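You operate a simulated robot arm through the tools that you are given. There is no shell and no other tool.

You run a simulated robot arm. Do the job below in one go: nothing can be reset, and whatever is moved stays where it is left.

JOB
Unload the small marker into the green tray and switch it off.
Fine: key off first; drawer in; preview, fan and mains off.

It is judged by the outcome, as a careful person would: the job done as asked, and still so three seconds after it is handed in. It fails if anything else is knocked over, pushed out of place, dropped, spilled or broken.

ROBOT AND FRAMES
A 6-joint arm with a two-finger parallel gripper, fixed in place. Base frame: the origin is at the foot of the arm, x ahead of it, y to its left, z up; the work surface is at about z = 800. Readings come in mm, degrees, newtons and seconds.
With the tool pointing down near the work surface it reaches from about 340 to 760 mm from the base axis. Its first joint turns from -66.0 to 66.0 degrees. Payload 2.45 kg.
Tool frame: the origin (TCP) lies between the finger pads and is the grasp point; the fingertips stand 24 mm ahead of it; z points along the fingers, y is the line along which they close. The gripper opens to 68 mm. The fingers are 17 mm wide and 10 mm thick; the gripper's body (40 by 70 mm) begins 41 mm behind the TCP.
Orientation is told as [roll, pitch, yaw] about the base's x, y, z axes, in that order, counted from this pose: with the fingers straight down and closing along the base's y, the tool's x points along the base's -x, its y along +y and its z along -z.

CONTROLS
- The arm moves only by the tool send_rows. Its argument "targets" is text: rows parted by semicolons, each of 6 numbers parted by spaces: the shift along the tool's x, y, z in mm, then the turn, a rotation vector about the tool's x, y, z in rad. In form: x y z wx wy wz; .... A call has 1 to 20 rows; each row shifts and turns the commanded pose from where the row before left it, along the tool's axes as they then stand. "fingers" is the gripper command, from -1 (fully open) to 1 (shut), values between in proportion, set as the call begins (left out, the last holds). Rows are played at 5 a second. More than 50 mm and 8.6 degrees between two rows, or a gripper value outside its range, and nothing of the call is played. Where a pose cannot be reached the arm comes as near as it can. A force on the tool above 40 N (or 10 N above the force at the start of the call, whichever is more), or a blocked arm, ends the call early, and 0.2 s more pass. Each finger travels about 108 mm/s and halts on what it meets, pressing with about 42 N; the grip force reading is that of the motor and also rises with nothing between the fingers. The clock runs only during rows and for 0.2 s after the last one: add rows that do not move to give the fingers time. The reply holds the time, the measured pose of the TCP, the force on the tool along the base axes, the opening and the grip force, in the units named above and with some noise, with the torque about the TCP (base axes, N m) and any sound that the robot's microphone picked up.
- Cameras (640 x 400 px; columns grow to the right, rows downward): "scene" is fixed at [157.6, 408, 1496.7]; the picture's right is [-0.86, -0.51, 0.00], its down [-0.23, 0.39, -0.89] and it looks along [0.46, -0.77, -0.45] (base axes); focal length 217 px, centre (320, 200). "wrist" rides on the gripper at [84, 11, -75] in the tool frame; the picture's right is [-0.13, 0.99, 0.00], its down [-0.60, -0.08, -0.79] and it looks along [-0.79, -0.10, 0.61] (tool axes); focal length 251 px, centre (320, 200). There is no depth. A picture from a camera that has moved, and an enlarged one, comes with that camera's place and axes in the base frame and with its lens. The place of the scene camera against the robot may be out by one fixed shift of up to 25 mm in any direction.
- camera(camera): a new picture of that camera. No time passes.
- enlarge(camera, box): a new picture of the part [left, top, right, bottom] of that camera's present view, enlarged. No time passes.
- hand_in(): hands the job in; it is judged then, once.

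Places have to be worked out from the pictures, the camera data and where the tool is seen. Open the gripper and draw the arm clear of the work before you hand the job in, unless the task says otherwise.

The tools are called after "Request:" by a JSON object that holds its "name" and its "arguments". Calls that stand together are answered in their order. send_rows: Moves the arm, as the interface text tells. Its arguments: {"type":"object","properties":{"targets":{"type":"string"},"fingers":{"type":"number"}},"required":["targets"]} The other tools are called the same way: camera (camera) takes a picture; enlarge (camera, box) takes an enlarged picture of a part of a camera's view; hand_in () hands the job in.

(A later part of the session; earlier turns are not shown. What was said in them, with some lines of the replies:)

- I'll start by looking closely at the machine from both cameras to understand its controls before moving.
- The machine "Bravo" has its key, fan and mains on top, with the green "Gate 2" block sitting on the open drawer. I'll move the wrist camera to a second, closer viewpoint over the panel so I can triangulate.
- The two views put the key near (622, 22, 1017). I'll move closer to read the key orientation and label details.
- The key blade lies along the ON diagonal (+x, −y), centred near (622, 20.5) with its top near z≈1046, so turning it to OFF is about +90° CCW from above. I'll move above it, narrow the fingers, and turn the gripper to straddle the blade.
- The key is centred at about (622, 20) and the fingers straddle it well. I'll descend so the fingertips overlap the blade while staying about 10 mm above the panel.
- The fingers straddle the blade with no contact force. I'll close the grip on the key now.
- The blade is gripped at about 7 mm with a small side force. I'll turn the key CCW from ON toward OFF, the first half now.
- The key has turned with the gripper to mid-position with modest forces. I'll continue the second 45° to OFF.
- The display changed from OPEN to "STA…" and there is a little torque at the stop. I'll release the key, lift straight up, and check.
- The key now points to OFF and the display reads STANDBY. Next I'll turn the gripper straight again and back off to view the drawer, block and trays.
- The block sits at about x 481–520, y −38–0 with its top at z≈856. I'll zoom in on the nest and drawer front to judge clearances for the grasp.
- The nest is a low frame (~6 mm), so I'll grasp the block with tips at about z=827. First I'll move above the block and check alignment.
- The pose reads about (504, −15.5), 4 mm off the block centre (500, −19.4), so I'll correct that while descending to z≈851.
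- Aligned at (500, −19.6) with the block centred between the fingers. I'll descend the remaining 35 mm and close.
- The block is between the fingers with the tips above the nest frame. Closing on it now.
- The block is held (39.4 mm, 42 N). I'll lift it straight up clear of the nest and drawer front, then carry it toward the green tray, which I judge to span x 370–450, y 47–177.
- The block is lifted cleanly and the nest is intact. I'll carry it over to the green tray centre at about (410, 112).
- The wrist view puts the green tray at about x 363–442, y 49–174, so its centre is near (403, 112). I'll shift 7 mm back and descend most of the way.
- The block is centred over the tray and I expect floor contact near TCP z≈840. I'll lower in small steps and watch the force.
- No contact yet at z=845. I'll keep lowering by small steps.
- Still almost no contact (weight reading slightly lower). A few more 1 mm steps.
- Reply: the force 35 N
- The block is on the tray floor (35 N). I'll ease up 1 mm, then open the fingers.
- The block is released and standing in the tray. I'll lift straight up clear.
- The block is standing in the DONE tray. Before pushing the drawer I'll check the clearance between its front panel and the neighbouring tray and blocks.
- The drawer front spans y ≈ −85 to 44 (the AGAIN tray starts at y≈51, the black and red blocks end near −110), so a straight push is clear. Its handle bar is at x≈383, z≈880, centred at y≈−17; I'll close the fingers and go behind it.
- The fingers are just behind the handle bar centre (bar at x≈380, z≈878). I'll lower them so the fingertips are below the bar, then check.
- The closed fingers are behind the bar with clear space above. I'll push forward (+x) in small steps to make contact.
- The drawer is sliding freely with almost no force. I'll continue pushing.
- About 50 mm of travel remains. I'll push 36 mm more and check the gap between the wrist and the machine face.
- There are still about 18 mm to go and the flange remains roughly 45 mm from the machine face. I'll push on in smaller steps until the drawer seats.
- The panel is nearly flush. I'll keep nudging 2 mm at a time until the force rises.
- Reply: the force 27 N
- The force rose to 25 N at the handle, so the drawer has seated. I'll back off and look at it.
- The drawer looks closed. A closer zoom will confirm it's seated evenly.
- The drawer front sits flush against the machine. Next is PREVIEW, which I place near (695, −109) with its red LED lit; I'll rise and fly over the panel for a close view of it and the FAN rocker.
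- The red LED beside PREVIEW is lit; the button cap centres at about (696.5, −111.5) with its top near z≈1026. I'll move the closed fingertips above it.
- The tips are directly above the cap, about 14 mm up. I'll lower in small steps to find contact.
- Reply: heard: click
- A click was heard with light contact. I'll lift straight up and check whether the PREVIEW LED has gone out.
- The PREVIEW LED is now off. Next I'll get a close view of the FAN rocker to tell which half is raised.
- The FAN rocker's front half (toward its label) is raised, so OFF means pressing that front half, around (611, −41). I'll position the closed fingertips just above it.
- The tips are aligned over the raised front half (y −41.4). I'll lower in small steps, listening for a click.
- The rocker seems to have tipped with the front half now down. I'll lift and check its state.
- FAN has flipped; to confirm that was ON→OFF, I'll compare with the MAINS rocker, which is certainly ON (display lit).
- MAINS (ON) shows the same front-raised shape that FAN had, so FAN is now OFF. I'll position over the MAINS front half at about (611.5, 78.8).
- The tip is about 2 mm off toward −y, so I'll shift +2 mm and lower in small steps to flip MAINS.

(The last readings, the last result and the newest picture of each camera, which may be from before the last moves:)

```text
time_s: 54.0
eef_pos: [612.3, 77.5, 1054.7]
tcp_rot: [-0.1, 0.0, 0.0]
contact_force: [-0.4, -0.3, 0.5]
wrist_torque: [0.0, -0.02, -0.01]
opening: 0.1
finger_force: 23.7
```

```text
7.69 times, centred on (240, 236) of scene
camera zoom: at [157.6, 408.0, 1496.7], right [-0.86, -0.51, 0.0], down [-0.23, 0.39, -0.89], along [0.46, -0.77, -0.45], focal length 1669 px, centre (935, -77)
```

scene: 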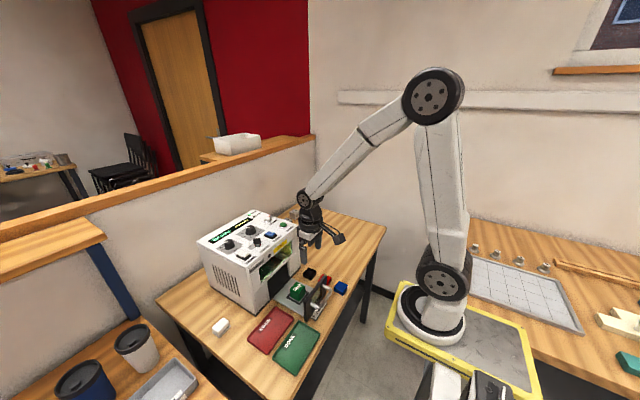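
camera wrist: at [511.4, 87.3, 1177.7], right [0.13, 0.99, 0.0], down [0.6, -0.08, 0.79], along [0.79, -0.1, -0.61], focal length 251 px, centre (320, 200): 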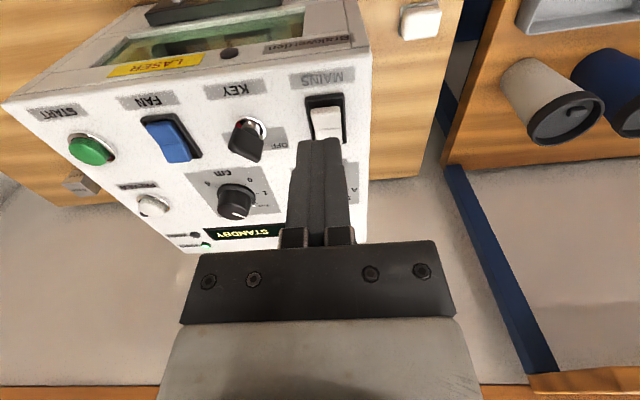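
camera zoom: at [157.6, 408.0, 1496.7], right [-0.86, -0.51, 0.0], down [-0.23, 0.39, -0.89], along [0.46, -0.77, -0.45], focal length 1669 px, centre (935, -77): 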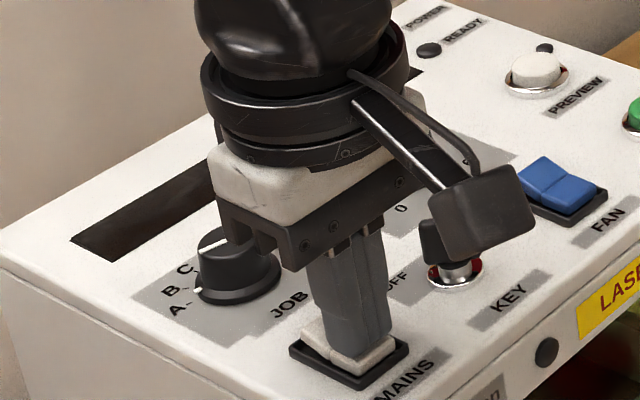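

The display went dark, so MAINS is off. I'll lift straight up, draw back clear of the work, and open the gripper.

Request:
{"name": "send_rows", "arguments": {"targets": "0 0 -10 0 0 0; 0 0 -30 0 0 0; 0 0 -40 0 0 0; 20 0 -40 0 0 0; 40 0 -25 0 0 0; 40 0 -25 0 0 0; 40 0 -25 0 0 0; 0 0 -25 0 0 0; 0 0 0 0 0 0", "fingers": 1}}

Request:
{"name": "send_rows", "arguments": {"targets": "0 20 -10 0 0 0; 0 20 -10 0 0 0; 0 0 0 0 0 0; 0 0 0 0 0 0", "fingers": -1}}

Request:
{"name": "camera", "arguments": {"camera": "wrist"}}

Request:
{"name": "camera", "arguments": {"camera": "scene"}}

Request:
{"name": "enlarge", "arguments": {"camera": "scene", "box": [190, 195, 320, 275]}}

Request:
{"name": "enlarge", "arguments": {"camera": "scene", "box": [210, 240, 370, 380]}}

```text
time_s: 56.0
eef_pos: [472.2, 76.6, 1275.3]
tcp_rot: [0.0, 0.0, 0.0]
contact_force: [-0.8, 0.5, -0.4]
wrist_torque: [0.0, 0.02, -0.01]
opening: 0.0
finger_force: 23.6
```

```text
time_s: 57.0
eef_pos: [474.0, 117.6, 1293.7]
tcp_rot: [0.0, -0.1, 0.0]
contact_force: [0.3, 0.2, 0.8]
wrist_torque: [0.0, -0.01, 0.0]
opening: 68.0
finger_force: 0.0
```

```text
taken
camera wrist: at [389.0, 129.3, 1367.9], right [0.13, 0.99, 0.0], down [0.6, -0.08, 0.79], along [0.79, -0.1, -0.61], focal length 251 px, centre (320, 200)
```

wrist: 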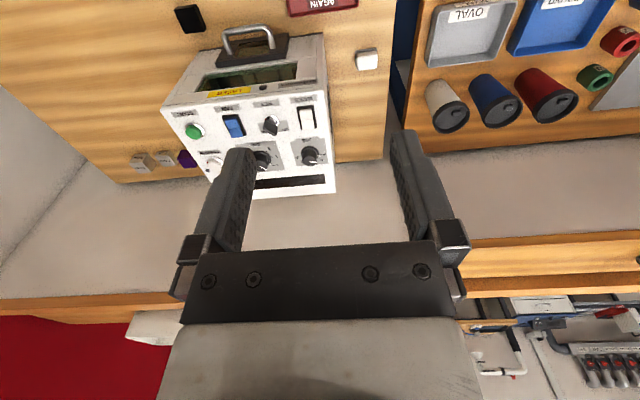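

```text
taken
```

scene: 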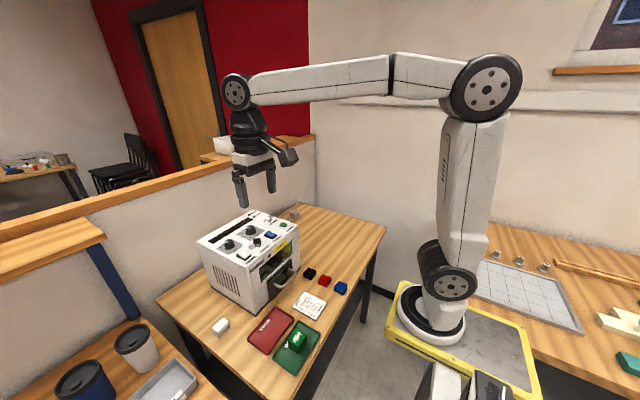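

```text
4.92 times, centred on (255, 235) of scene
camera zoom: at [157.6, 408.0, 1496.7], right [-0.86, -0.51, 0.0], down [-0.23, 0.39, -0.89], along [0.46, -0.77, -0.45], focal length 1068 px, centre (640, 28)
```

zoom: 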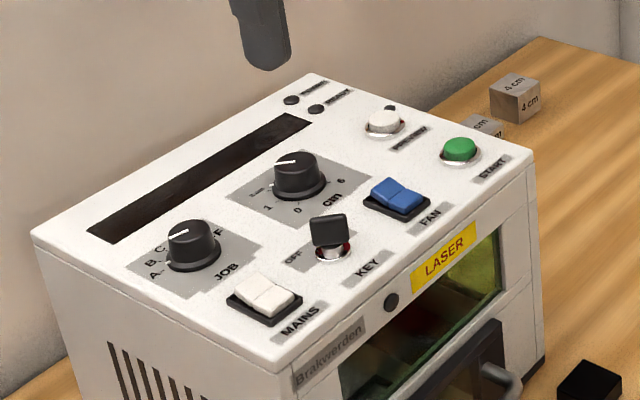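

```text
2.86 times, centred on (290, 310) of scene
camera zoom: at [157.6, 408.0, 1496.7], right [-0.86, -0.51, 0.0], down [-0.23, 0.39, -0.89], along [0.46, -0.77, -0.45], focal length 620 px, centre (406, -114)
```

zoom: 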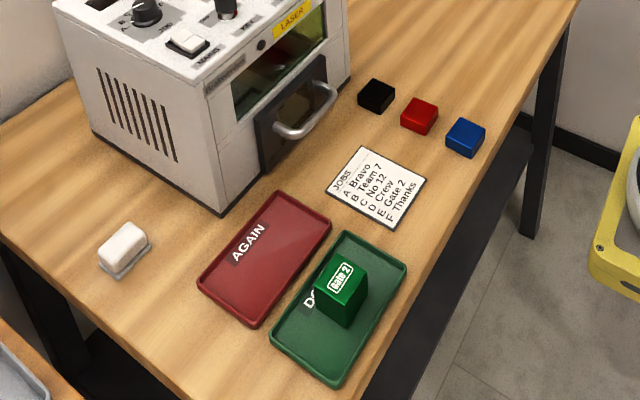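

Everything checks out: the block stands in the green DONE tray and the drawer is in. Key, PREVIEW, FAN and MAINS are off with the display and LEDs dark, nothing else has moved, and the arm is clear with the gripper open. Handing in.

Request:
{"name": "hand_in", "arguments": {}}

```text
The job is handed in.
```

The marker is unloaded and switched off, and the job is handed in.

1. **Key:** I turned it from ON to OFF first, and the display went to STANDBY.
2. **Block:** The "Gate 2" block is standing in the green DONE tray.
3. **Drawer:** I pushed it in until it stopped, and its front sits flush against the machine.
4. **Preview:** I pressed it once, and its red light went out.
5. **Fan:** I flipped it to the opposite position. It has no light, so I judged OFF by comparing it with the mains switch, which was clearly on at the time.
6. **Mains:** I switched it off last, and the display and power light went dark.

In the final pictures nothing else had been moved or knocked over. The gripper is open and the arm is clear of the work.
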